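You operate a simulated robot arm through the tools that you are given. There is no shell and no other tool.

The job below is to be done with a simulated two-armed robot. You get a single attempt, and the scene is never put back.

## Task
The header knocks: tighten its clamp, then run water to try it.
Fine: teal driver, back on its post; open the red drain cock and shut it again. Where these are worked on the way, their far stop is far enough and under half their travel is too little: red drain cock.

It is judged by the outcome, as a careful person would: the job done as asked, and still so three seconds after it is handed in. It fails if anything else is knocked over, pushed out of place, dropped, spilled or broken.

## Robot
Two 7-joint arms with fingered hands on one trunk that stands fixed in place. Base frame: the origin is at the foot of the trunk, x ahead of it, y to its left, z up. Lengths are in mm, angles in rad, forces in N, time in s.
The left shoulder is at [73, 157, 1309], the right one opposite. With the tool pointing down near the work surface each hand reaches from about 100 to 820 mm from the base axis, measured 20 degrees to its own side. Payload 4 kg a hand.
The TCP of each hand is the grasp point between the finger pads, 30 mm short of the fingertips. In the tool frame z runs along the fingers and y along their closing line. The gripper opens to 104 mm; its body begins 35 mm behind the TCP. The gripper is a hand of 3 fingers: y runs from the thumb to the fingers, the wrist lies at [-15, -104, -178] in the tool frame, and closing takes about 1.5 s.
Orientation is told as [roll, pitch, yaw] about the base's x, y, z axes, in that order, counted from this pose: with the fingers straight down and the wrist toward the robot, the tool's x, y and z point along [0, 1, 0], [1, 0, 0] and [0, 0, -1] of the base frame.

## Interface
- The arms move only by the tool apply_moves. It takes "left_commands", "right_commands" or both (then of equal length, played together; a hand with none holds still); each is a list of rows, each a list of 6 numbers: the shift along the base's x, y, z in m, then the turn, a rotation vector about the base's x, y, z in rad. In form: [[x, y, z, rx, ry, rz], ...]. A call has 1 to 20 rows; each row is the pose to reach, as a shift and turn from the pose commanded when the call began. "left_jaw" and "right_jaw" are, for a hand that has rows, the gripper command, from -1 (shut) to 1 (fully open), values between in proportion, set as the call begins (left out, the last holds). Each row takes 0.2 s and may step no farther than 50 mm and 0.15 rad from the row before; otherwise, or with a gripper value out of range, the whole call is refused. A pose out of reach is approached as far as the arm can. The call stops where the force on the tool passes 40 N (or 10 N more than at its start, if that is more) or the arm is blocked; 0.2 s more then pass. The fingers move at their own pace (about 153 mm/s each) and stop on an object; they squeeze with about 25 N. The grip force told is the motor's: it shows also when the fingers shut on nothing. Time passes only in rows, and 0.2 s behind the last, so rows that repeat a pose let the fingers close. It gives the time, the measured TCP pose, the force on the tool (base axes), the opening and the grip force at its end, in the units of the frame above (readings bear some noise), with the torque about the TCP (base axes, N m) and any sound that the robot's microphone picked up, and new pictures: "show" is both (left out), scene, wrist or none (wrist: the cameras of the hands that moved).
- Cameras (640 x 400 px; columns grow to the right, rows downward): "scene" is now at [133.1, 44.2, 1540.3]; the picture's right is [0.47, -0.88, 0.00], its down [-0.48, -0.26, -0.84] and it looks along [0.74, 0.40, -0.54] (base axes); focal length 250 px, centre (320, 200). "left" rides on the left gripper at [-64, -94, -117] in its tool frame; the picture's right is [-0.72, -0.33, 0.61], its down [0.64, -0.65, 0.40] and it looks along [0.27, 0.68, 0.68] (tool axes); focal length 238 px, centre (320, 200). "right" rides on the right gripper at [64, -94, -117] in its tool frame; the picture's right is [-0.72, 0.33, -0.61], its down [-0.64, -0.65, 0.40] and it looks along [-0.27, 0.68, 0.68] (tool axes); focal length 238 px, centre (320, 200).
- move_column(by): slides the trunk up (or, below 0, down) by that many mm; the arms and the scene camera ride with it, the base frame stays. It gives what a move gives, with no picture.
- preshape(shape, hand): the hand has 3 fingers and takes this shape, open, in about a second: jaw (thumb against the fingers, like two jaws); tri (thumb and two fingers); tip (a fingertip pinch); poke (one finger out to press); point (the index stretched); flat (the hand flat); cup (the hand cupped); fist (a fist). The gripper value then closes the fingers along that shape, each until it touches; the sizes above hold for jaw. It gives what a move gives, with no picture.
- aim_head(pan, tilt): turns the head with the scene camera to pan (to the left, within 1.501 rad either way) and tilt (down, from -0.506 to 1.204), counted from straight ahead of the robot. It gives what a move gives, and a new picture of the scene camera.
- point_at(camera, pixels): for up to 12 pixels [column, row] of the newest picture of that camera ("zoom" is the newest enlarged one), the place [x, y, z] in the base frame of the surface seen there, good to about 2 mm. No time passes.
- close_up(camera, box): a new picture of the part [left, top, right, bottom] of that camera's present view, enlarged. No time passes.
- job_done(): hands the job in; it is judged then, once.

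Unless the task says otherwise, let go and move clear before handing in.

The tools are called after "Request:" by a JSON object that holds its "api" and its "payload". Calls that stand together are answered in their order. apply_moves: Moves the arms, as the interface text tells. Its arguments: {"type":"object","properties":{"left_commands":{"type":"array"},"left_jaw":{"type":"number"},"right_commands":{"type":"array"},"right_jaw":{"type":"number"},"show":{"type":"string","enum":["both","scene","wrist","none"]}},"required":[]} The other tools are called the same way: move_column (by) moves the trunk up or down; preshape (shape, hand) gives the hand a shape; aim_head (pan, tilt) turns the head that bears the scene camera; point_at (camera, pixels) gives the place of the surface under pixels of a picture; close_up (camera, box) takes an enlarged picture of a part of a camera's view; job_done () hands the job in.

At the start:

```text
time_s: 0.0
left_tcp_pos: [406.3, 470.7, 1371.2]
left_tcp_rot: [-0.003, 0.001, 0.0]
left_contact_force: [-0.4, -0.4, 0.5]
left_wrist_torque: [0.04, 0.0, -0.01]
left_width: 103.6
left_grip_force: 0.1
left_shape: jaw
right_tcp_pos: [538.7, 3.4, 1330.0]
right_tcp_rot: [-0.001, 0.0, -0.001]
right_contact_force: [0.3, -0.4, -0.5]
right_wrist_torque: [0.0, 0.03, 0.02]
right_width: 103.5
right_grip_force: 0.1
right_shape: jaw
trunk travel left (down, up): [-725.0, 215.0]
head pan, tilt (commanded): [0.494, 0.569]
```

scene: 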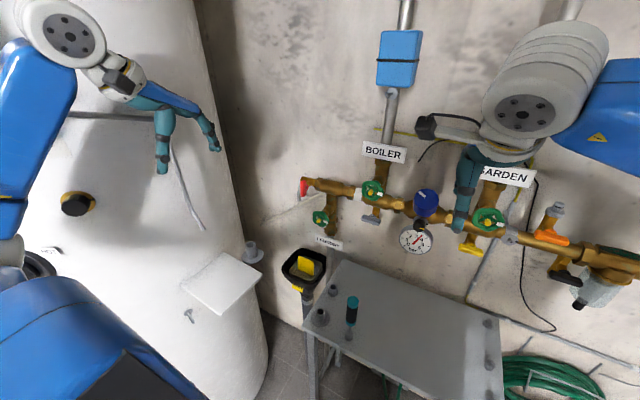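
right: 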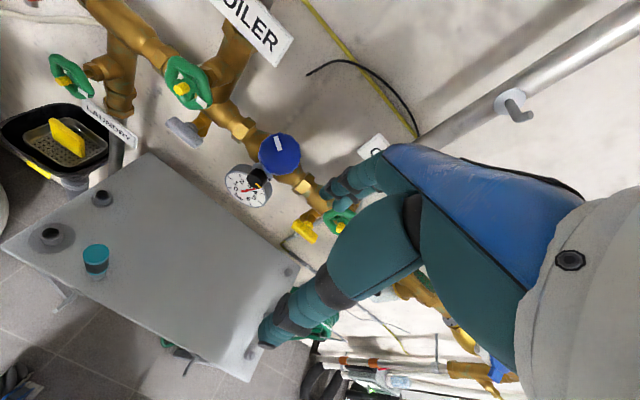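
left: 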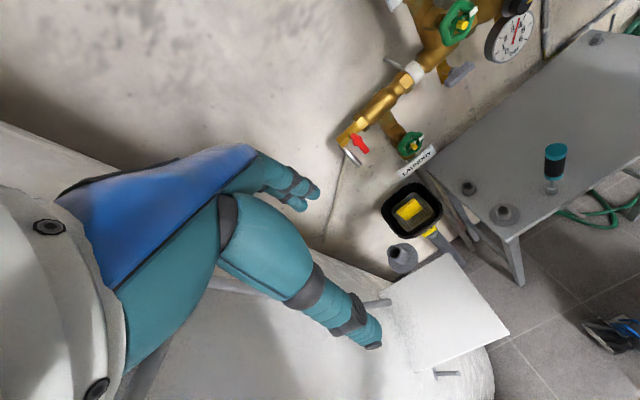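

The scene picture shows a brass header with red cock at (303,187), green valves, a gauge at (415,238), and a teal driver on a post at (351,310). I'll look closer at each part before moving.

Request:
{"api": "close_up", "payload": {"camera": "scene", "box": [280, 130, 440, 260]}}

Request:
{"api": "close_up", "payload": {"camera": "scene", "box": [430, 150, 640, 320]}}

Request:
{"api": "close_up", "payload": {"camera": "scene", "box": [270, 230, 430, 370]}}

```text
3.08 times, centred on (360, 195) of scene
```

zoom: 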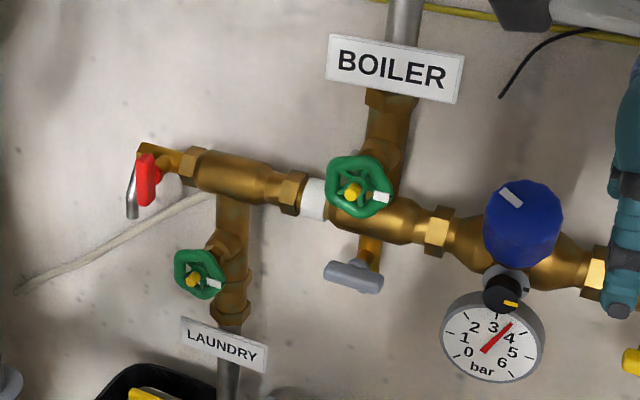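

```text
2.35 times, centred on (535, 235) of scene
```

zoom: 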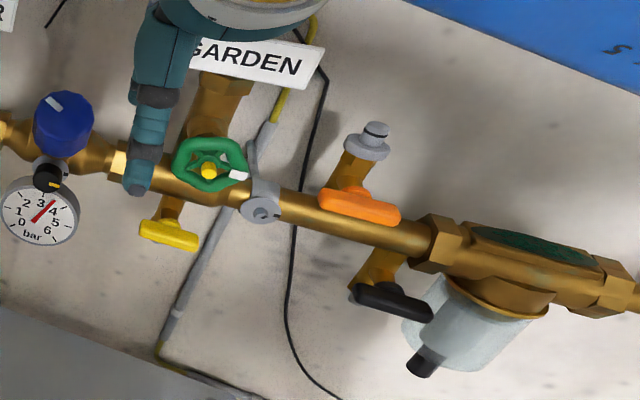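

```text
2.86 times, centred on (350, 300) of scene
```

zoom: 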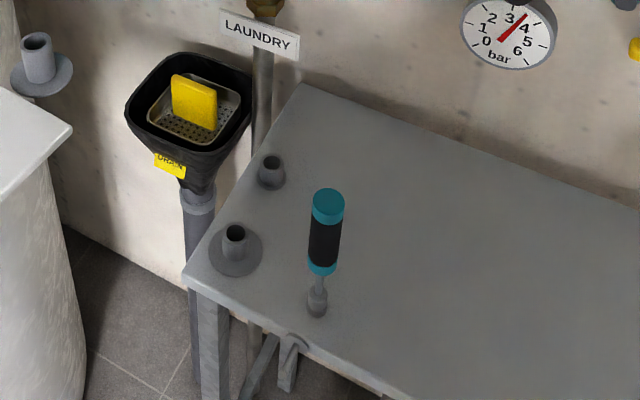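

The zooms show a grey clamp with a slotted head near scene (522,237), the red cock at (303,187), a tundish with a sponge at (303,265), and the driver on a post. I'll get the locations of these surfaces.

Request:
{"api": "point_at", "payload": {"camera": "scene", "pixels": [[304, 187], [297, 197], [303, 265], [352, 300], [352, 318], [348, 336], [332, 290], [322, 317], [521, 238], [510, 238], [400, 300], [488, 220]]}}

Request:
{"api": "close_up", "payload": {"camera": "scene", "box": [490, 200, 550, 260]}}

Request:
{"api": "close_up", "payload": {"camera": "left", "box": [320, 80, 480, 180]}}

Request:
{"api": "close_up", "payload": {"camera": "left", "box": [370, 130, 610, 280]}}

Request:
{"api": "close_up", "payload": {"camera": "right", "box": [0, 180, 340, 400]}}

```text
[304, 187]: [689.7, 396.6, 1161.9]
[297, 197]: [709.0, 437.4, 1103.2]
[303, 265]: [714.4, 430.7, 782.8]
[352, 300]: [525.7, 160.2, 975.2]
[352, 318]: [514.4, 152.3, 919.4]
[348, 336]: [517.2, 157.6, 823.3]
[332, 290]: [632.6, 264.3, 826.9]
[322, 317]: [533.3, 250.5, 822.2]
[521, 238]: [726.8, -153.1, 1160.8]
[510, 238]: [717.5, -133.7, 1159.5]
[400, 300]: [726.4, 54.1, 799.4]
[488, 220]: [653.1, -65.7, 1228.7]
```

```text
6.67 times, centred on (520, 230) of scene
```

zoom: 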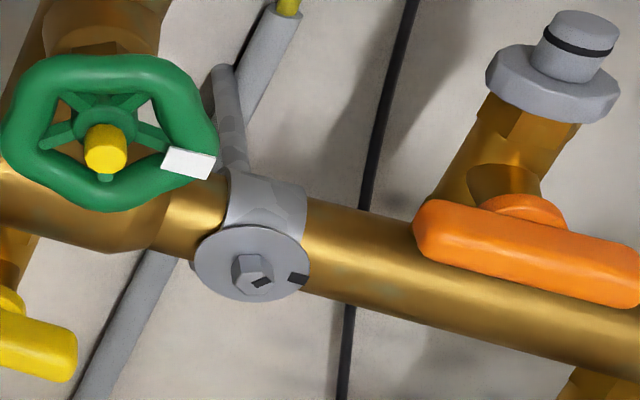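

```text
4.00 times, centred on (400, 130) of left
```

zoom: 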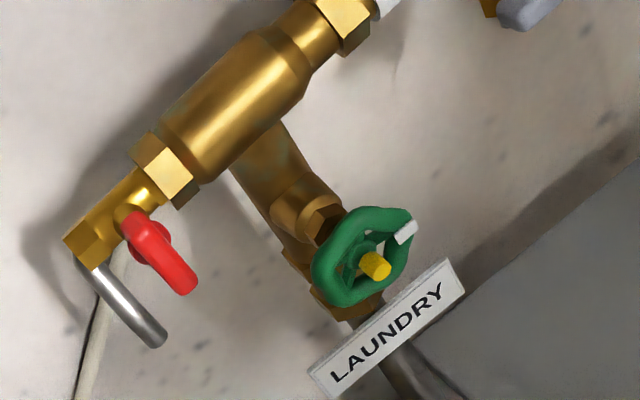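

```text
2.67 times, centred on (490, 205) of left
```

zoom: 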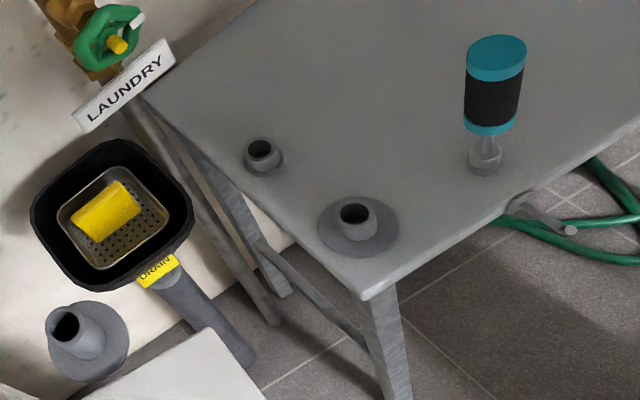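

```text
1.82 times, centred on (170, 290) of right
```

zoom: 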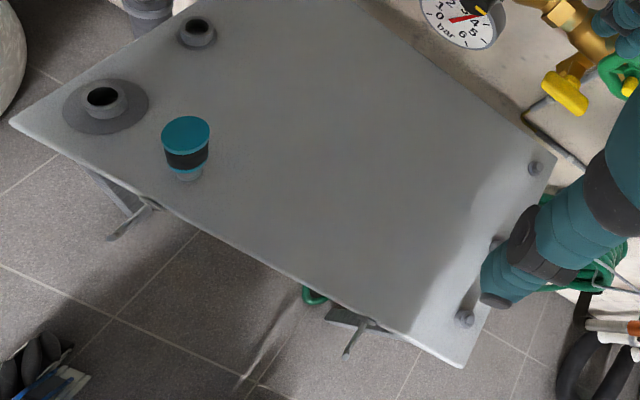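

The clamp carries a hex head with a black mark on a marked disc at zoom (245,275), so the driver is a nut driver. Before planning I'll measure the wall, header axis, driver and posts.

Request:
{"api": "point_at", "payload": {"camera": "scene", "pixels": [[260, 60], [340, 60], [350, 130], [470, 60], [290, 130], [470, 290], [420, 270], [330, 187], [395, 205], [545, 243], [590, 258], [375, 190]]}}

Request:
{"api": "close_up", "payload": {"camera": "scene", "box": [335, 285, 375, 345]}}

```text
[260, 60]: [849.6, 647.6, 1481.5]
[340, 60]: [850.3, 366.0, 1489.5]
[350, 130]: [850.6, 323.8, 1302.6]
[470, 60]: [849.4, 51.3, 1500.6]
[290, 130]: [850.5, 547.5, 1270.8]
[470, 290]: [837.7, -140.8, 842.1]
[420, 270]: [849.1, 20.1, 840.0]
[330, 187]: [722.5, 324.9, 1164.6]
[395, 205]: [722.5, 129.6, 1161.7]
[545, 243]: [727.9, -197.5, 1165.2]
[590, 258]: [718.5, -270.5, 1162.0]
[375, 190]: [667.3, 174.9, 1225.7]
```

```text
6.67 times, centred on (355, 315) of scene
```

zoom: 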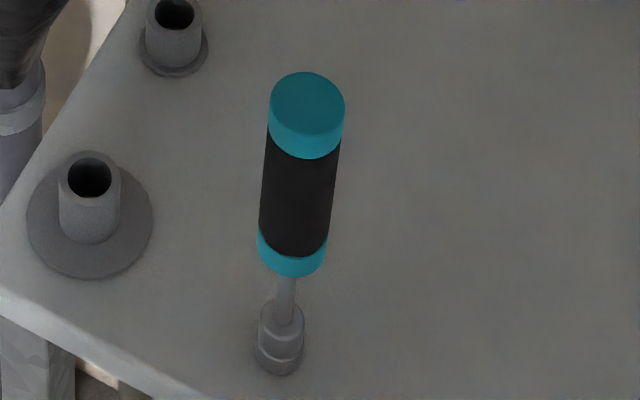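

The driver in the zoom shows a teal/black handle, a thin shaft, and a wider socket at (280,330) sitting on something at (280,360). I'll measure those points.

Request:
{"api": "point_at", "payload": {"camera": "zoom", "pixels": [[308, 100], [304, 150], [295, 200], [292, 260], [286, 290], [283, 312], [280, 335], [278, 352], [277, 366], [276, 385], [270, 100], [343, 110]]}}

Request:
{"api": "close_up", "payload": {"camera": "left", "box": [530, 130, 590, 205]}}

```text
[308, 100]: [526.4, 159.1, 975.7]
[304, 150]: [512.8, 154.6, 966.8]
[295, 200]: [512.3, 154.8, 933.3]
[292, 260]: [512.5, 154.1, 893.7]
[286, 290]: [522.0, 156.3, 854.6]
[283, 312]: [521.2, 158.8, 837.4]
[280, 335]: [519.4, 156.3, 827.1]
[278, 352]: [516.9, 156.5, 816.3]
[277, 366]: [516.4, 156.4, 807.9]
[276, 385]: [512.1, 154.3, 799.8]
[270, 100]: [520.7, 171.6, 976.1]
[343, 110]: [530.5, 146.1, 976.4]
```

```text
5.33 times, centred on (560, 168) of left
```

zoom: 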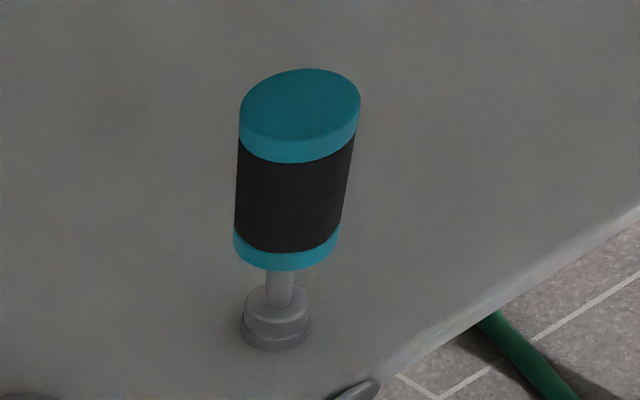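

The wall is the plane x≈850, the header runs along y at z≈1162, and the driver stands vertical at about (526,160), handle z 880–976. I'll pull the right arm back and right to clear the scene view of the clamp.

Request:
{"api": "apply_moves", "payload": {"right_commands": [[-0.03, -0.04, 0.0, 0, 0, 0], [-0.06, -0.08, 0.0, 0, 0, 0], [-0.09, -0.12, 0.0, 0, 0, 0], [-0.12, -0.16, 0.0, 0, 0, 0], [-0.14, -0.2, 0.0, 0, 0, 0], [-0.16, -0.24, 0.0, 0, 0, 0], [-0.18, -0.28, 0.0, 0, 0, 0]], "show": "both"}}

Request:
{"api": "aim_head", "payload": {"pan": 0.0, "tilt": 0.6}}

```text
time_s: 1.6
left_tcp_pos: [399.0, 468.7, 1372.9]
left_tcp_rot: [0.001, -0.007, 0.001]
left_contact_force: [-0.8, -0.7, 0.8]
left_wrist_torque: [0.0, -0.04, 0.01]
left_width: 104.0
left_grip_force: 0.0
left_shape: jaw
right_tcp_pos: [352.3, -276.6, 1332.2]
right_tcp_rot: [0.003, -0.004, 0.007]
right_contact_force: [-0.1, -1.2, 0.2]
right_wrist_torque: [-0.01, -0.03, -0.02]
right_width: 103.8
right_grip_force: 0.0
right_shape: jaw
trunk travel left (down, up): [-725.0, 215.0]
head pan, tilt (commanded): [0.494, 0.569]
```

scene: 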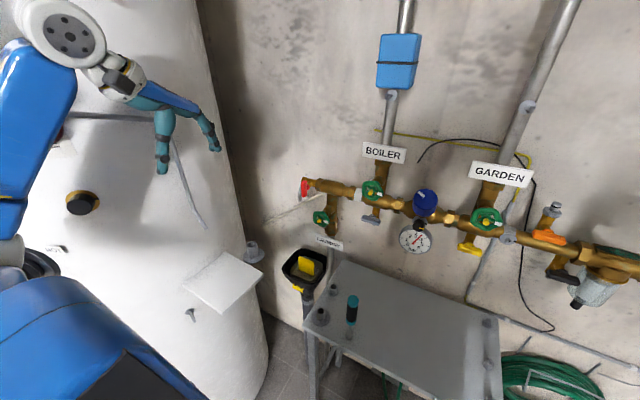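
right: 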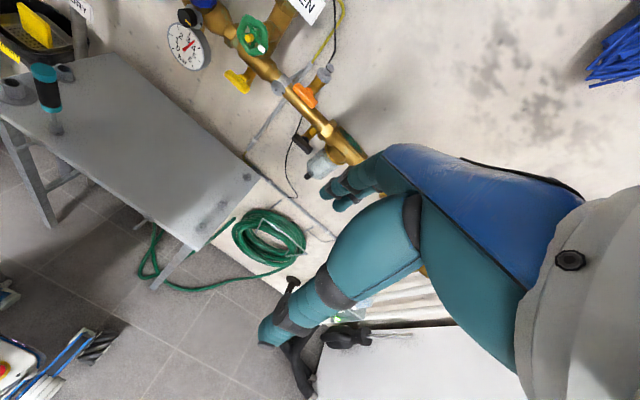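

```text
time_s: 2.5
left_tcp_pos: [405.7, 470.4, 1372.4]
left_tcp_rot: [0.0, -0.001, 0.002]
left_contact_force: [-0.2, -0.5, 0.1]
left_wrist_torque: [-0.02, -0.02, 0.0]
left_width: 103.8
left_grip_force: 0.0
left_shape: jaw
right_tcp_pos: [358.4, -276.4, 1329.6]
right_tcp_rot: [0.002, 0.002, 0.002]
right_contact_force: [-0.1, -0.7, 0.1]
right_wrist_torque: [0.02, 0.03, 0.0]
right_width: 103.9
right_grip_force: 0.0
right_shape: jaw
trunk travel left (down, up): [-725.0, 215.0]
head pan, tilt (commanded): [0.0, 0.6]
```

scene: 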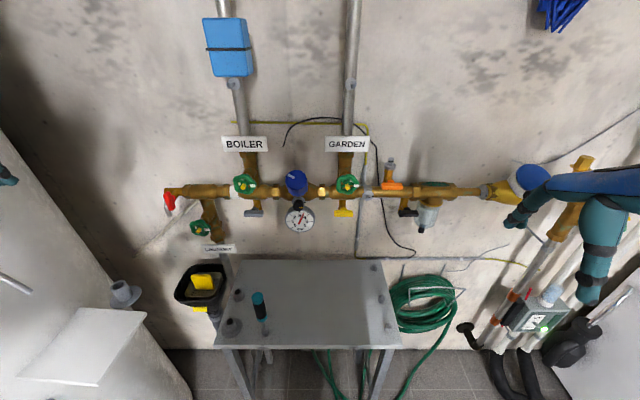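

The whole header is now visible with the head straight: red cock at (168,200), clamp at about (367,190). I'll zoom into both.

Request:
{"api": "close_up", "payload": {"camera": "scene", "box": [345, 165, 395, 215]}}

Request:
{"api": "close_up", "payload": {"camera": "scene", "box": [150, 170, 250, 260]}}

Request:
{"api": "close_up", "payload": {"camera": "scene", "box": [230, 150, 330, 240]}}

Request:
{"api": "close_up", "payload": {"camera": "scene", "box": [330, 150, 550, 260]}}

Request:
{"api": "close_up", "payload": {"camera": "right", "box": [220, 0, 380, 100]}}

```text
8.00 times, centred on (370, 190) of scene
```

zoom: 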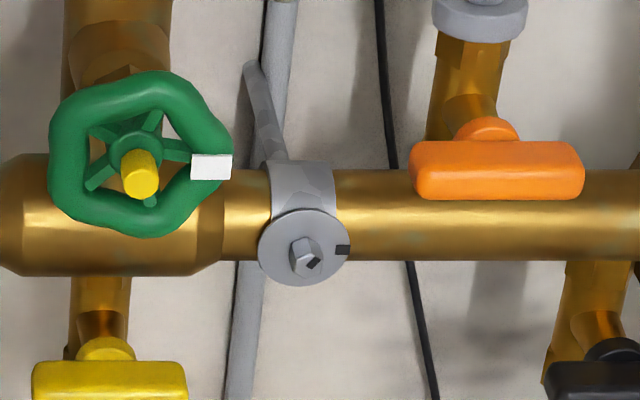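

```text
4.44 times, centred on (200, 215) of scene
```

zoom: 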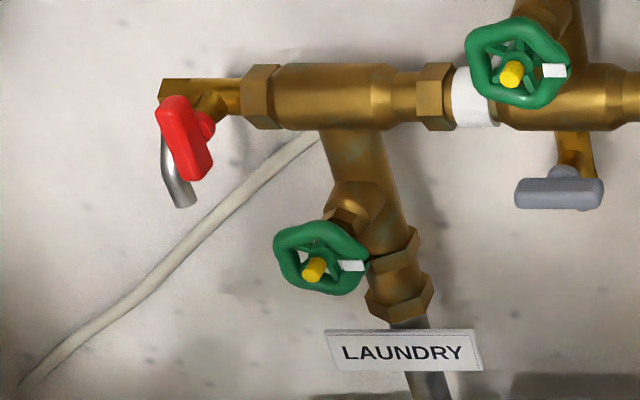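

```text
4.44 times, centred on (280, 195) of scene
```

zoom: 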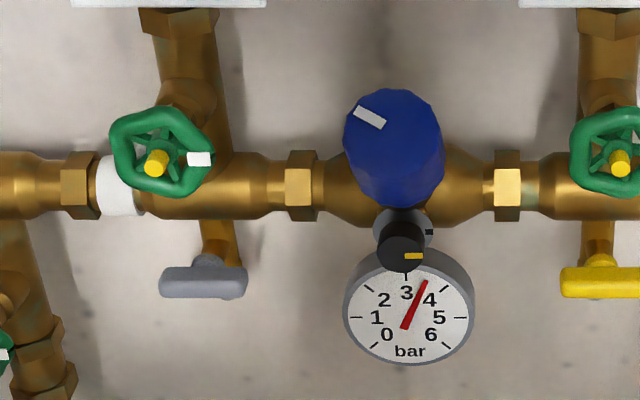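

```text
2.91 times, centred on (440, 205) of scene
```

zoom: 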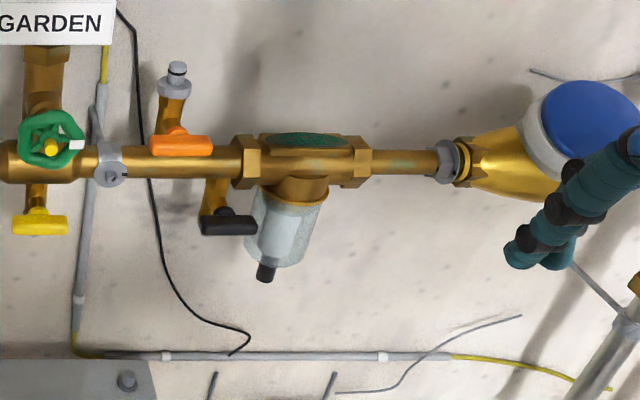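

```text
4.00 times, centred on (300, 50) of right
```

zoom: 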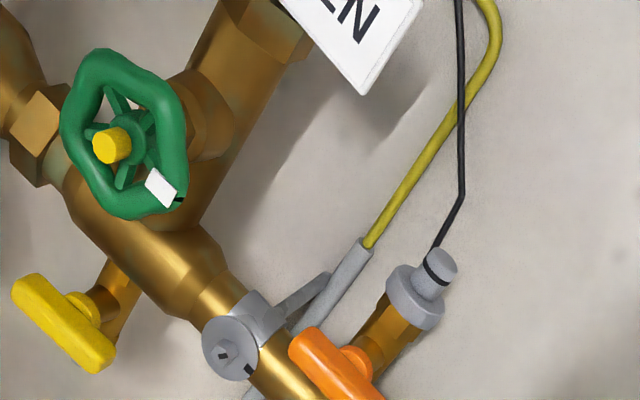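

The clamp disc at scene ≈(363,196) shows a black index mark at 3 o'clock and the nut's own mark at about 4–5 o'clock. I'll zoom tighter and get nut and washer coordinates.

Request:
{"api": "close_up", "payload": {"camera": "scene", "box": [354, 184, 374, 204]}}

Request:
{"api": "close_up", "payload": {"camera": "right", "box": [264, 70, 296, 98]}}

```text
16.00 times, centred on (364, 194) of scene
```

zoom: 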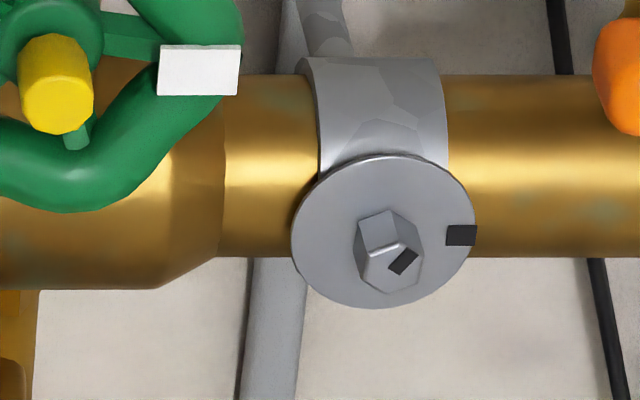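

```text
14.29 times, centred on (280, 84) of right
```

zoom: 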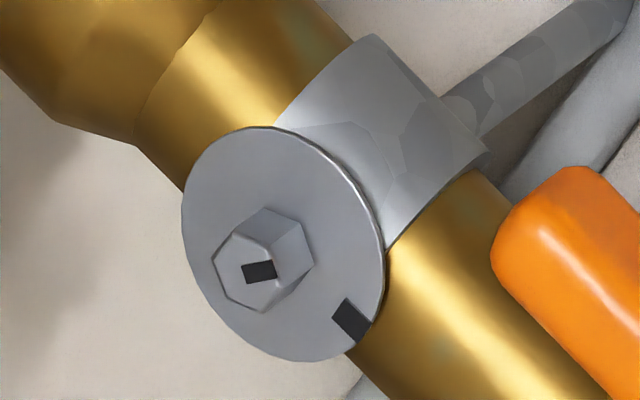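

The nut's mark sits roughly 40–50° counter-clockwise of the washer mark, so clockwise tightening would bring them together. I'll get precise coordinates from this zoom and then from the scene one.

Request:
{"api": "point_at", "payload": {"camera": "zoom", "pixels": [[250, 272], [270, 270], [220, 262], [250, 308], [272, 300], [240, 240], [290, 250], [347, 320], [200, 180], [300, 340], [220, 150], [345, 235]]}}

Request:
{"api": "close_up", "payload": {"camera": "scene", "box": [354, 184, 374, 204]}}

```text
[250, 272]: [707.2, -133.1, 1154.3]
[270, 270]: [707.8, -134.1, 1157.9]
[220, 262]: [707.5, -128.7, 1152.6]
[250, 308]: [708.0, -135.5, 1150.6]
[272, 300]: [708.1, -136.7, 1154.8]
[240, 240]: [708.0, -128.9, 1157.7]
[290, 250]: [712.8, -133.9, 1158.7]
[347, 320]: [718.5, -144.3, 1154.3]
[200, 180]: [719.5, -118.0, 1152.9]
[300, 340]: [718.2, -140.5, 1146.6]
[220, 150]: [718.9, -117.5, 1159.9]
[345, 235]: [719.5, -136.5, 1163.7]
```

```text
16.00 times, centred on (364, 194) of scene
```

zoom: 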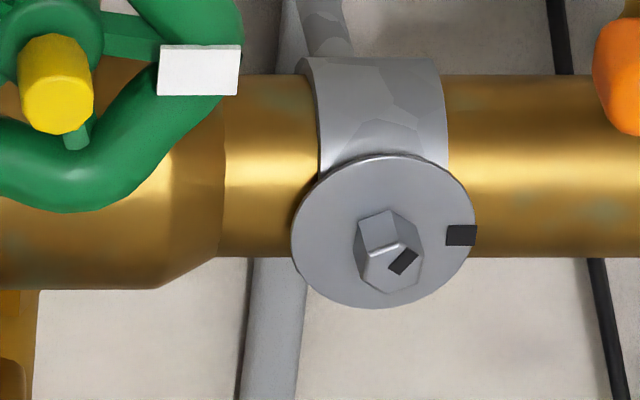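

Nut face plane is x≈708 and the washer x≈719. I'll query more points to fix the nut centre and its mark angle.

Request:
{"api": "point_at", "payload": {"camera": "zoom", "pixels": [[393, 262], [410, 256], [398, 270], [368, 265], [392, 290], [420, 278], [416, 250], [461, 235], [300, 235], [385, 300], [383, 162], [468, 220]]}}

```text
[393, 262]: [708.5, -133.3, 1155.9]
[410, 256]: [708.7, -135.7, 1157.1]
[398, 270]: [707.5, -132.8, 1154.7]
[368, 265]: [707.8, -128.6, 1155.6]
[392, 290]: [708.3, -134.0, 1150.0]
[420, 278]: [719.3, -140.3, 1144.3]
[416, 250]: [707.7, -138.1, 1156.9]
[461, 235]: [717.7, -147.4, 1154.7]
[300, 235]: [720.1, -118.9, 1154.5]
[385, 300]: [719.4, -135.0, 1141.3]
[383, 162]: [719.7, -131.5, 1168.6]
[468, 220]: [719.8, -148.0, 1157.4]
```

Nut centre is about (708, −133.5, 1155) with its mark ~45° counter-clockwise of the washer mark; the driver axis is at (526, 158.7). I'll bring the right hand above the driver at height, narrower open.

Request:
{"api": "apply_moves", "payload": {"right_commands": [[0.0167, 0.0435, 0, 0, 0, 0], [0.0335, 0.0871, 0, 0, 0, 0], [0.0502, 0.1306, 0, 0, 0, 0], [0.0669, 0.1741, 0, 0, 0, 0], [0.0837, 0.2177, 0, 0, 0, 0], [0.1004, 0.2612, 0, 0, 0, 0], [0.1171, 0.3047, 0, 0, 0, 0], [0.1338, 0.3482, 0, 0, 0, 0], [0.1506, 0.3918, 0, 0, 0, 0], [0.1673, 0.4353, 0, 0, 0, 0], [0.1673, 0.4353, -0.05, 0, 0, 0], [0.1673, 0.4353, -0.1, 0, 0, 0], [0.1673, 0.4353, -0.15, 0, 0, 0], [0.1673, 0.4353, -0.2, 0, 0, 0], [0.1673, 0.4353, -0.25, 0, 0, 0], [0.1673, 0.4353, -0.3, 0, 0, 0]], "right_jaw": 0.3, "show": "wrist"}}

Request:
{"api": "aim_head", "payload": {"pan": 0.2, "tilt": 0.75}}

```text
time_s: 5.9
left_tcp_pos: [408.3, 468.7, 1371.8]
left_tcp_rot: [0.0, 0.0, -0.004]
left_contact_force: [0.1, -0.3, -0.6]
left_wrist_torque: [-0.02, -0.01, 0.01]
left_width: 103.7
left_grip_force: 0.0
left_shape: jaw
right_tcp_pos: [526.4, 158.7, 1029.9]
right_tcp_rot: [-0.001, 0.001, 0.0]
right_contact_force: [0.9, 0.6, 0.5]
right_wrist_torque: [-0.02, 0.0, 0.01]
right_width: 67.7
right_grip_force: 0.0
right_shape: jaw
trunk travel left (down, up): [-725.0, 215.0]
head pan, tilt (commanded): [0.0, 0.6]
```

right: 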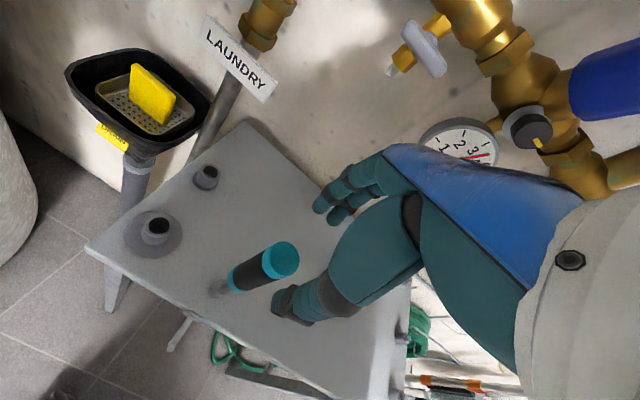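

```text
time_s: 6.7
left_tcp_pos: [406.3, 470.4, 1372.0]
left_tcp_rot: [-0.001, -0.001, 0.001]
left_contact_force: [0.3, 0.9, -0.3]
left_wrist_torque: [0.0, -0.01, -0.04]
left_width: 103.8
left_grip_force: 0.1
left_shape: jaw
right_tcp_pos: [525.7, 160.4, 1029.2]
right_tcp_rot: [-0.001, -0.002, 0.0]
right_contact_force: [-0.6, -0.1, 0.2]
right_wrist_torque: [-0.02, 0.02, -0.01]
right_width: 67.9
right_grip_force: 0.0
right_shape: jaw
trunk travel left (down, up): [-725.0, 215.0]
head pan, tilt (commanded): [0.201, 0.75]
```

scene: 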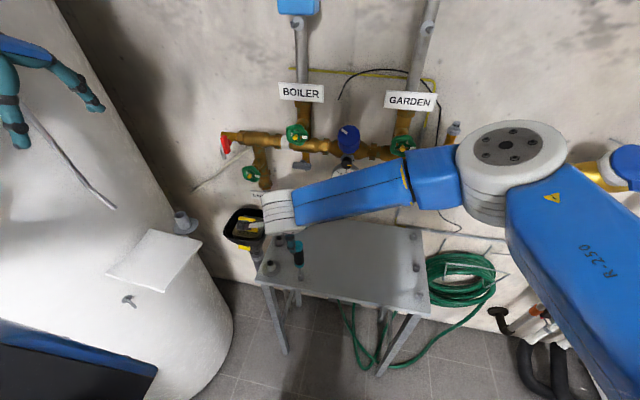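

The wrist picture shows the driver's teal cap (280,258) between thumb tip (285,305) and fingertips (325,200), with pose on target. I'll descend to TCP z≈952 still open.

Request:
{"api": "apply_moves", "payload": {"right_commands": [[0.0, 0, -0.03, 0, 0, 0], [0.0, 0, -0.055, 0, 0, 0], [0.0, 0, -0.078, 0, 0, 0], [0.0, 0, -0.078, 0, 0, 0]], "show": "both"}}

```text
time_s: 7.7
left_tcp_pos: [406.6, 470.0, 1373.0]
left_tcp_rot: [-0.003, -0.001, 0.0]
left_contact_force: [-1.0, -0.4, 0.6]
left_wrist_torque: [0.01, -0.01, -0.02]
left_width: 103.7
left_grip_force: 0.0
left_shape: jaw
right_tcp_pos: [524.3, 157.4, 951.6]
right_tcp_rot: [0.001, 0.001, 0.0]
right_contact_force: [-0.6, 0.2, -1.2]
right_wrist_torque: [0.01, 0.06, -0.02]
right_width: 68.0
right_grip_force: 0.2
right_shape: jaw
trunk travel left (down, up): [-725.0, 215.0]
head pan, tilt (commanded): [0.201, 0.75]
```

scene: 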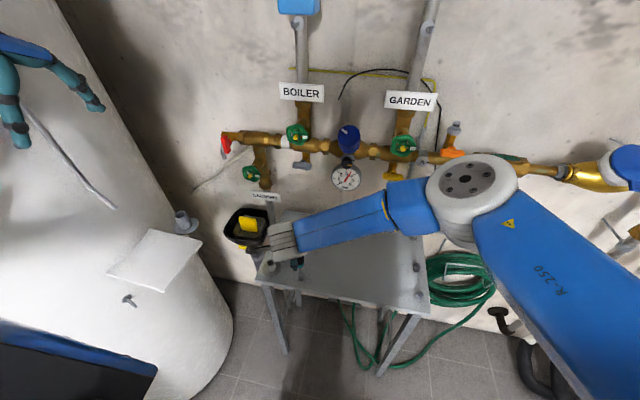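
right: 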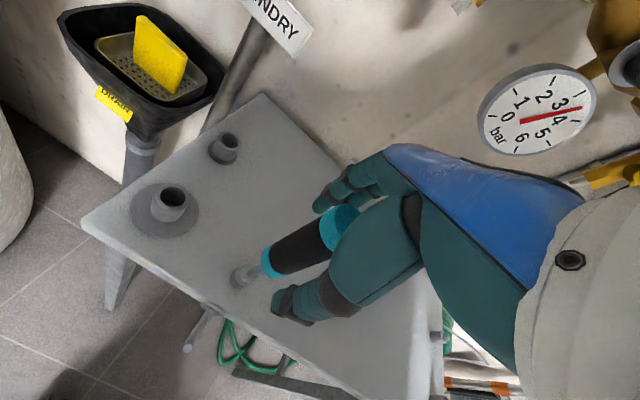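

The handle now sits between thumb and fingers (cap at (338,225)). I'll close the hand and hold still for it to seat.

Request:
{"api": "apply_moves", "payload": {"right_commands": [[0, 0, 0, 0, 0, 0], [0, 0, 0, 0, 0, 0], [0, 0, 0, 0, 0, 0], [0, 0, 0, 0, 0, 0], [0, 0, 0, 0, 0, 0], [0, 0, 0, 0, 0, 0], [0, 0, 0, 0, 0, 0], [0, 0, 0, 0, 0, 0]], "right_jaw": -1, "show": "wrist"}}

```text
time_s: 9.5
left_tcp_pos: [405.6, 469.6, 1371.3]
left_tcp_rot: [0.002, 0.001, 0.0]
left_contact_force: [0.1, -0.2, -1.0]
left_wrist_torque: [0.01, -0.03, 0.0]
left_width: 103.8
left_grip_force: 0.0
left_shape: jaw
right_tcp_pos: [524.4, 158.2, 951.2]
right_tcp_rot: [0.001, 0.001, 0.0]
right_contact_force: [-1.6, -1.2, -3.0]
right_wrist_torque: [-0.04, 0.02, 0.04]
right_width: 20.0
right_grip_force: 24.4
right_shape: jaw
trunk travel left (down, up): [-725.0, 215.0]
head pan, tilt (commanded): [0.201, 0.75]
```

right: 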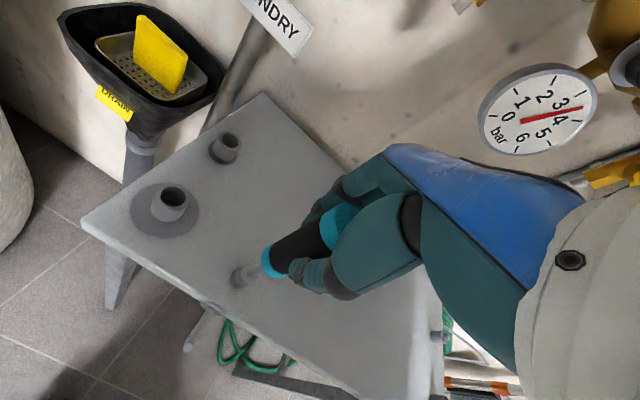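

The hand holds the handle (width 20, grip 24 N). I'll lift straight up slowly and look at what leaves the post.

Request:
{"api": "apply_moves", "payload": {"right_commands": [[0, 0, 0.008, 0, 0, 0], [0, 0, 0.016, 0, 0, 0], [0, 0, 0.025, 0, 0, 0], [0, 0, 0.035, 0, 0, 0], [0, 0, 0.05, 0, 0, 0], [0, 0, 0.07, 0, 0, 0], [0, 0, 0.09, 0, 0, 0], [0, 0, 0.11, 0, 0, 0]], "show": "both"}}

```text
time_s: 11.3
left_tcp_pos: [407.0, 469.3, 1371.5]
left_tcp_rot: [-0.001, 0.001, 0.001]
left_contact_force: [-0.1, -0.3, -0.3]
left_wrist_torque: [-0.01, 0.0, 0.02]
left_width: 103.8
left_grip_force: 0.0
left_shape: jaw
right_tcp_pos: [524.1, 156.7, 1061.8]
right_tcp_rot: [0.001, 0.0, 0.0]
right_contact_force: [-0.1, 0.8, -1.5]
right_wrist_torque: [-0.01, 0.02, 0.03]
right_width: 19.8
right_grip_force: 25.3
right_shape: jaw
trunk travel left (down, up): [-725.0, 215.0]
head pan, tilt (commanded): [0.201, 0.75]
```

scene: 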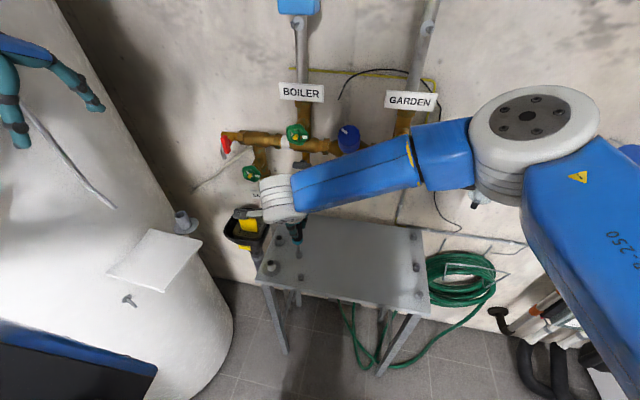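
right: 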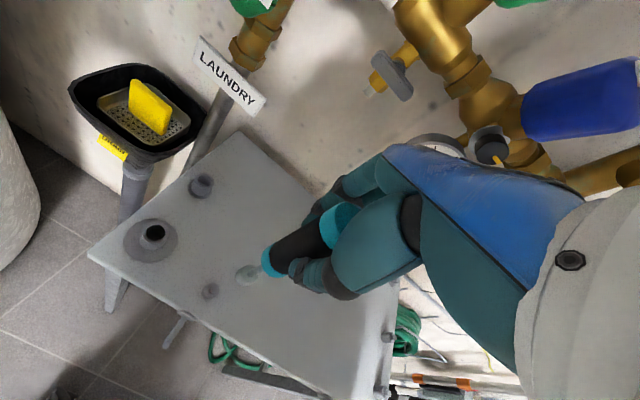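

The driver came free: it hangs in the hand with its socket at right-picture (248,275) and the post left on the table at (210,290). I'll zoom in on the post and socket.

Request:
{"api": "close_up", "payload": {"camera": "right", "box": [180, 230, 300, 310]}}

Request:
{"api": "close_up", "payload": {"camera": "scene", "box": [260, 205, 340, 315]}}

Request:
{"api": "close_up", "payload": {"camera": "left", "box": [520, 60, 600, 210]}}

```text
5.00 times, centred on (240, 270) of right
```

zoom: 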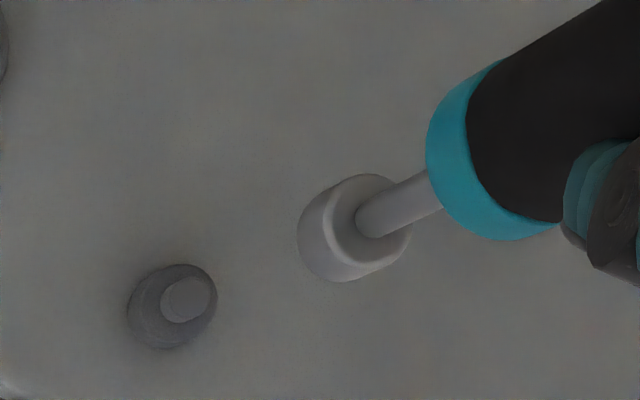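

```text
3.64 times, centred on (300, 260) of scene
```

zoom: 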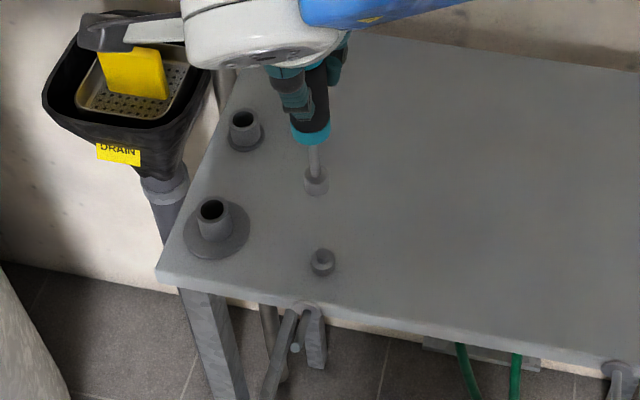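

```text
2.67 times, centred on (560, 135) of left
```

zoom: 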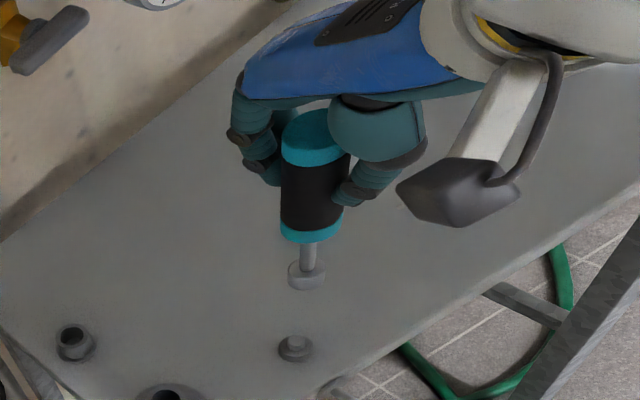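

The post is a base ring with a small round peg, and the socket slips over it. I'll measure the peg and the socket end in the present pose.

Request:
{"api": "point_at", "payload": {"camera": "zoom", "pixels": [[295, 341], [295, 352], [280, 350], [312, 350], [306, 262], [306, 282], [290, 275], [324, 275], [310, 238], [315, 130]]}}

Request:
{"api": "close_up", "payload": {"camera": "scene", "box": [285, 235, 315, 285]}}

```text
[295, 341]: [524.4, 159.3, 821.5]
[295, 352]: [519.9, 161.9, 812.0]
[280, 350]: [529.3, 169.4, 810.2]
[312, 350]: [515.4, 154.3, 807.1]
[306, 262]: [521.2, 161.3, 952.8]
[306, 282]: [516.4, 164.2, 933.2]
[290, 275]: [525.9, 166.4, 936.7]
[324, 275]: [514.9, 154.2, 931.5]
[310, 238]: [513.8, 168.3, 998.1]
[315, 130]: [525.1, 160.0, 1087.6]
```

```text
8.00 times, centred on (300, 260) of scene
```

zoom: 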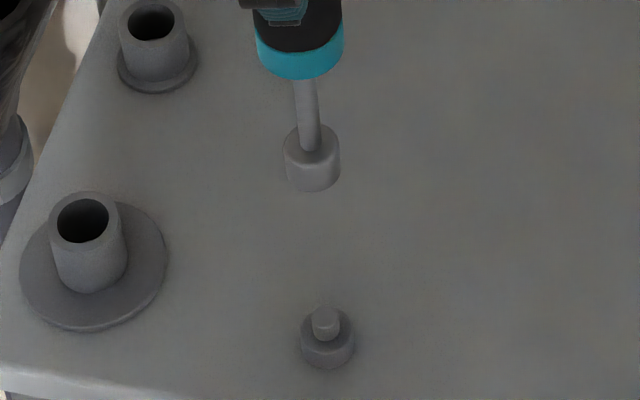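

I'll measure the socket bottom and peg from the scene zoom too.

Request:
{"api": "point_at", "payload": {"camera": "zoom", "pixels": [[312, 186], [312, 165], [288, 165], [337, 165], [324, 318], [320, 330], [316, 343], [326, 360], [305, 345], [350, 345], [302, 70], [306, 110]]}}

Request:
{"api": "close_up", "payload": {"camera": "scene", "box": [290, 250, 314, 285]}}

```text
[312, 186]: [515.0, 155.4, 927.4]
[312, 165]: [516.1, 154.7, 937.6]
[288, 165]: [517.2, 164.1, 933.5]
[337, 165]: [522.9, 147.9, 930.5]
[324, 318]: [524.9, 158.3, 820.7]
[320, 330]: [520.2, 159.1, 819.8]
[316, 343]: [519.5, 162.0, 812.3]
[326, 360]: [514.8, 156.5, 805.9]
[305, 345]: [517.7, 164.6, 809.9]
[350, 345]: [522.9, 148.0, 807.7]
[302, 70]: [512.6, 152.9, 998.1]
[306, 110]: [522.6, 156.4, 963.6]
```

```text
11.43 times, centred on (302, 268) of scene
```

zoom: 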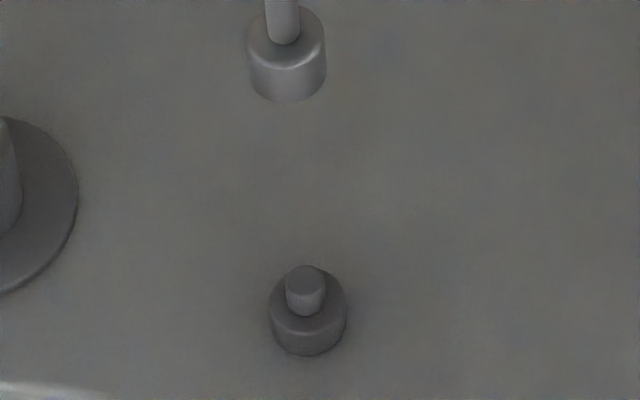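

The socket end hangs about 136 mm below the TCP (z≈926 at TCP 1062), and the peg sits at about (525,158.5), top z≈821. I'll retreat to x=450 and traverse to the clamp's y, raising toward z=1155 and keeping the tool down.

Request:
{"api": "apply_moves", "payload": {"right_commands": [[-0.03, 0.0, 0.02, 0, 0, 0], [-0.06, -0.02, 0.04, 0, 0, 0], [-0.076, -0.06, 0.06, 0, 0, 0], [-0.076, -0.1, 0.08, 0, 0, 0], [-0.076, -0.145, 0.093, 0, 0, 0], [-0.076, -0.19, 0.093, 0, 0, 0], [-0.076, -0.235, 0.093, 0, 0, 0], [-0.076, -0.28, 0.093, 0, 0, 0], [-0.076, -0.2922, 0.093, 0, 0, 0]], "show": "both"}}

Request:
{"api": "aim_head", "payload": {"pan": 0.0, "tilt": 0.6}}

```text
time_s: 13.3
left_tcp_pos: [405.8, 467.4, 1372.5]
left_tcp_rot: [0.002, 0.001, -0.001]
left_contact_force: [-0.6, -0.5, 1.0]
left_wrist_torque: [0.02, -0.02, 0.0]
left_width: 103.9
left_grip_force: 0.0
left_shape: jaw
right_tcp_pos: [447.9, -136.9, 1156.6]
right_tcp_rot: [0.003, 0.0, 0.002]
right_contact_force: [-0.6, 0.0, -1.1]
right_wrist_torque: [-0.01, 0.02, -0.02]
right_width: 20.0
right_grip_force: 24.6
right_shape: jaw
trunk travel left (down, up): [-725.0, 215.0]
head pan, tilt (commanded): [0.201, 0.75]
```

scene: 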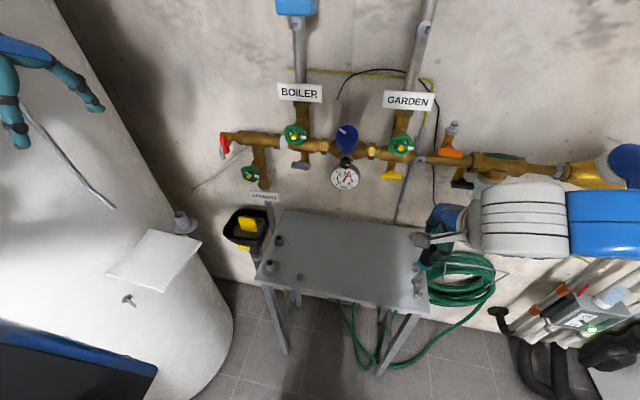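
right: 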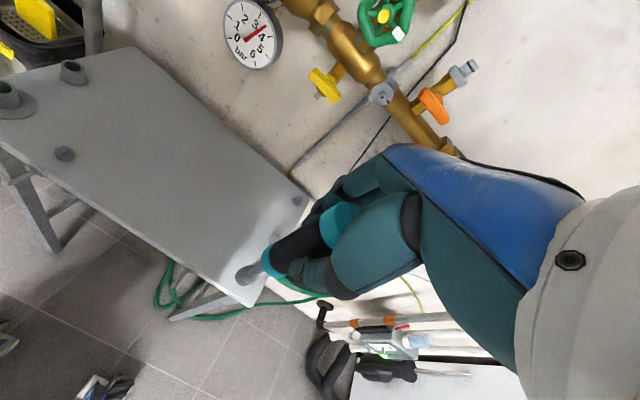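

```text
time_s: 14.0
left_tcp_pos: [405.7, 468.3, 1372.0]
left_tcp_rot: [0.003, 0.0, 0.0]
left_contact_force: [0.7, -0.9, -0.6]
left_wrist_torque: [0.01, -0.05, -0.03]
left_width: 103.7
left_grip_force: 0.1
left_shape: jaw
right_tcp_pos: [448.5, -135.1, 1155.2]
right_tcp_rot: [0.002, 0.0, 0.0]
right_contact_force: [0.3, -0.1, -0.9]
right_wrist_torque: [0.0, 0.01, 0.01]
right_width: 19.7
right_grip_force: 25.0
right_shape: jaw
trunk travel left (down, up): [-725.0, 215.0]
head pan, tilt (commanded): [0.0, 0.6]
```

scene: 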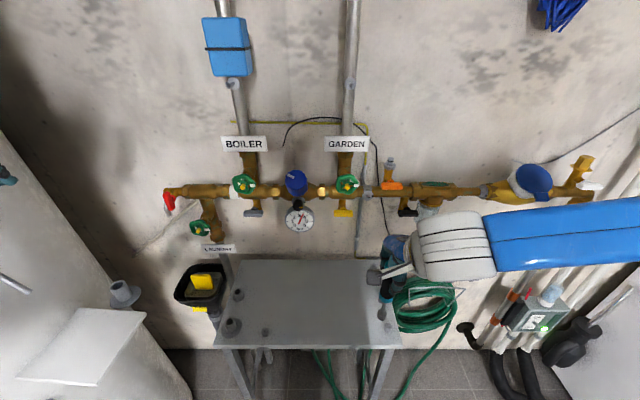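

The hand is at (450,−133.5,1155) commanded, clear of everything. I'll pitch it up toward horizontal in small steps, half first.

Request:
{"api": "apply_moves", "payload": {"right_commands": [[0, 0, 0, 0, -0.14, 0], [0, 0, 0, 0, -0.28, 0], [0, 0, 0, 0, -0.42, 0], [0, 0, 0, 0, -0.56, 0], [0, 0, 0, 0, -0.7, 0], [0, 0, 0, 0, -0.84, 0]], "show": "both"}}

```text
time_s: 15.4
left_tcp_pos: [406.2, 468.4, 1373.3]
left_tcp_rot: [0.001, 0.001, 0.001]
left_contact_force: [-0.4, 0.7, -1.1]
left_wrist_torque: [-0.01, -0.01, 0.04]
left_width: 103.6
left_grip_force: 0.2
left_shape: jaw
right_tcp_pos: [490.6, -110.2, 1150.2]
right_tcp_rot: [-0.021, -0.421, 0.061]
right_contact_force: [0.0, 0.2, 0.1]
right_wrist_torque: [0.0, -0.01, 0.01]
right_width: 19.4
right_grip_force: 24.8
right_shape: jaw
right hand out of reach, approached as far as the arm can: row 1, 2, 3, 4, 5, 6
trunk travel left (down, up): [-725.0, 215.0]
head pan, tilt (commanded): [0.0, 0.6]
```

scene: 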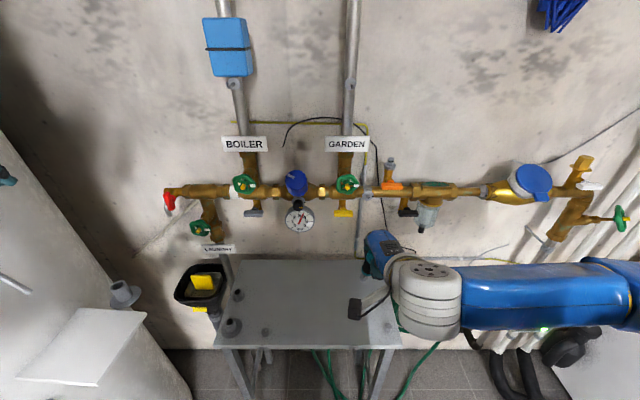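
right: 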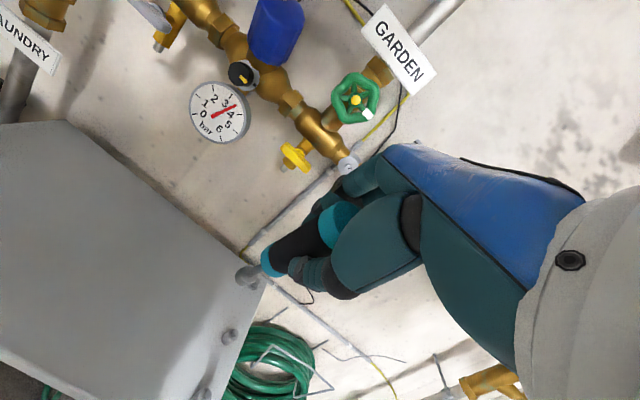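

The IK says out of reach: it stopped at pitch −0.42 and drifted to (490,−110). I'll zoom in on how the wrist and forearm sit so I can choose a better arm configuration.

Request:
{"api": "close_up", "payload": {"camera": "scene", "box": [320, 200, 640, 400]}}

Request:
{"api": "aim_head", "payload": {"pan": -0.5, "tilt": 0.7}}

```text
2.00 times, centred on (480, 300) of scene
```

zoom: 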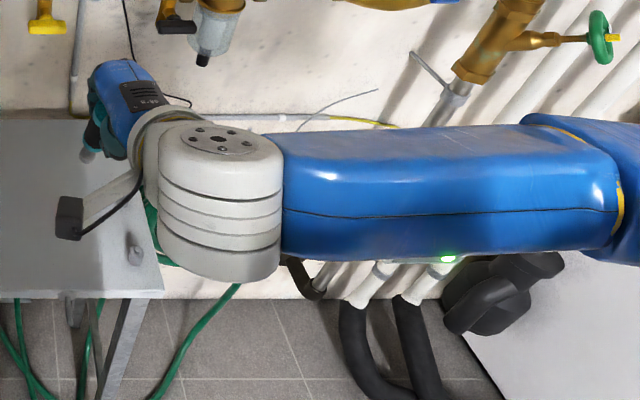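

```text
time_s: 16.3
left_tcp_pos: [407.5, 468.8, 1370.8]
left_tcp_rot: [0.002, -0.001, 0.0]
left_contact_force: [0.4, -0.3, -0.2]
left_wrist_torque: [0.0, 0.01, -0.03]
left_width: 103.6
left_grip_force: 0.1
left_shape: jaw
right_tcp_pos: [491.7, -108.6, 1149.1]
right_tcp_rot: [-0.026, -0.423, 0.059]
right_contact_force: [-0.3, 0.7, -0.9]
right_wrist_torque: [0.0, 0.04, 0.03]
right_width: 19.9
right_grip_force: 25.3
right_shape: jaw
trunk travel left (down, up): [-725.0, 215.0]
head pan, tilt (commanded): [-0.499, 0.7]
```

scene: 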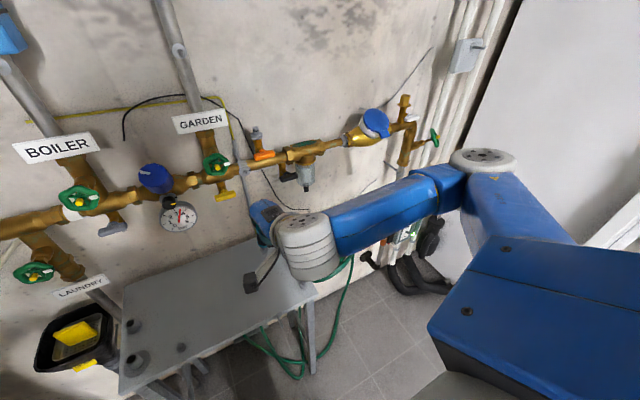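

The forearm shows an elbow-limited arm: the wrist was being driven to within ~250 mm of the shoulder, too close. I'll move forward in x to open the elbow and see where the commanded pose lies.

Request:
{"api": "apply_moves", "payload": {"right_commands": [[0.03, 0, 0, 0, 0, 0], [0.06, 0, 0, 0, 0, 0], [0.08, 0, 0, 0, 0, 0], [0.08, 0, 0, 0, 0, 0]], "show": "wrist"}}

Request:
{"api": "aim_head", "payload": {"pan": -0.2, "tilt": 0.6}}

```text
time_s: 17.3
left_tcp_pos: [405.8, 470.1, 1371.8]
left_tcp_rot: [0.0, 0.001, 0.0]
left_contact_force: [0.9, -0.4, 0.6]
left_wrist_torque: [0.02, 0.01, -0.03]
left_width: 103.8
left_grip_force: 0.2
left_shape: jaw
right_tcp_pos: [570.0, -109.3, 1148.6]
right_tcp_rot: [-0.025, -0.421, 0.065]
right_contact_force: [-0.9, 0.2, -1.2]
right_wrist_torque: [0.02, 0.03, 0.02]
right_width: 19.4
right_grip_force: 24.9
right_shape: jaw
trunk travel left (down, up): [-725.0, 215.0]
head pan, tilt (commanded): [-0.499, 0.7]
```

right: 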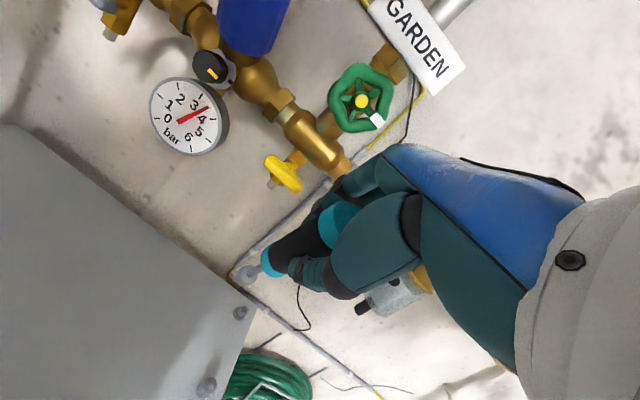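

```text
time_s: 18.1
left_tcp_pos: [405.4, 469.9, 1371.6]
left_tcp_rot: [0.0, 0.0, 0.0]
left_contact_force: [0.3, 0.8, 0.0]
left_wrist_torque: [0.01, 0.0, 0.01]
left_width: 103.8
left_grip_force: 0.1
left_shape: jaw
right_tcp_pos: [570.3, -110.1, 1148.5]
right_tcp_rot: [-0.025, -0.421, 0.062]
right_contact_force: [1.0, 0.4, -1.4]
right_wrist_torque: [-0.01, 0.01, 0.0]
right_width: 19.5
right_grip_force: 25.1
right_shape: jaw
trunk travel left (down, up): [-725.0, 215.0]
head pan, tilt (commanded): [-0.201, 0.6]
```

scene: 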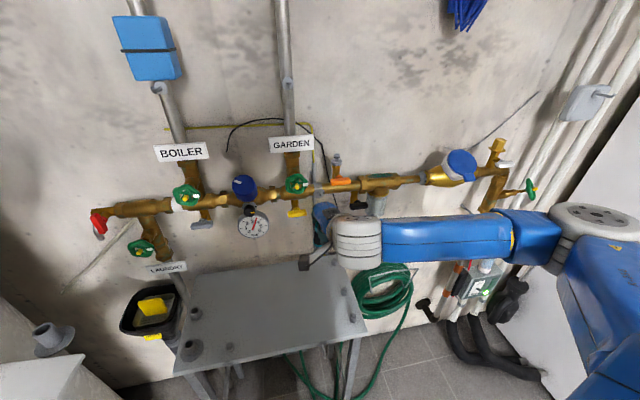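

The commanded pose is now the reached one, (570,−110,1149). I'll check the front faces of the neighbouring handles before rotating forward near the header.

Request:
{"api": "point_at", "payload": {"camera": "scene", "pixels": [[341, 181], [296, 184], [293, 177], [296, 212], [291, 212], [358, 205], [338, 158], [318, 192], [270, 197], [244, 188], [252, 222], [292, 144]]}}

Request:
{"api": "apply_moves", "payload": {"right_commands": [[-0.02, -0.0237, 0.006, 0.0228, 0, -0.0518], [-0.02, -0.0237, 0.006, 0.0228, 0, -0.0518]], "show": "none"}}

```text
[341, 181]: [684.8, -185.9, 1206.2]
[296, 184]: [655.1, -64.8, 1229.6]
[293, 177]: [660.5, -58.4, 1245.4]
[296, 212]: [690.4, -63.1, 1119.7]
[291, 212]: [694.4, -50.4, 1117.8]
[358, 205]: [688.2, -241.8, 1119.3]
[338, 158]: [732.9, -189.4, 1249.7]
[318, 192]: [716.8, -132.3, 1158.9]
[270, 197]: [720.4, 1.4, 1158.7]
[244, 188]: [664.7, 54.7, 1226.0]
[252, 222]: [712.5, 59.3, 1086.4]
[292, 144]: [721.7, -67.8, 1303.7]
```

```text
time_s: 18.7
left_tcp_pos: [405.5, 469.2, 1373.3]
left_tcp_rot: [0.0, 0.001, -0.001]
left_contact_force: [0.0, -0.9, 0.5]
left_wrist_torque: [0.02, -0.02, -0.03]
left_width: 103.9
left_grip_force: 0.1
left_shape: jaw
right_tcp_pos: [549.3, -134.4, 1155.5]
right_tcp_rot: [0.001, -0.42, -0.002]
right_contact_force: [0.5, -1.3, -0.7]
right_wrist_torque: [-0.01, -0.01, -0.02]
right_width: 19.6
right_grip_force: 25.2
right_shape: jaw
trunk travel left (down, up): [-725.0, 215.0]
head pan, tilt (commanded): [-0.201, 0.6]
```

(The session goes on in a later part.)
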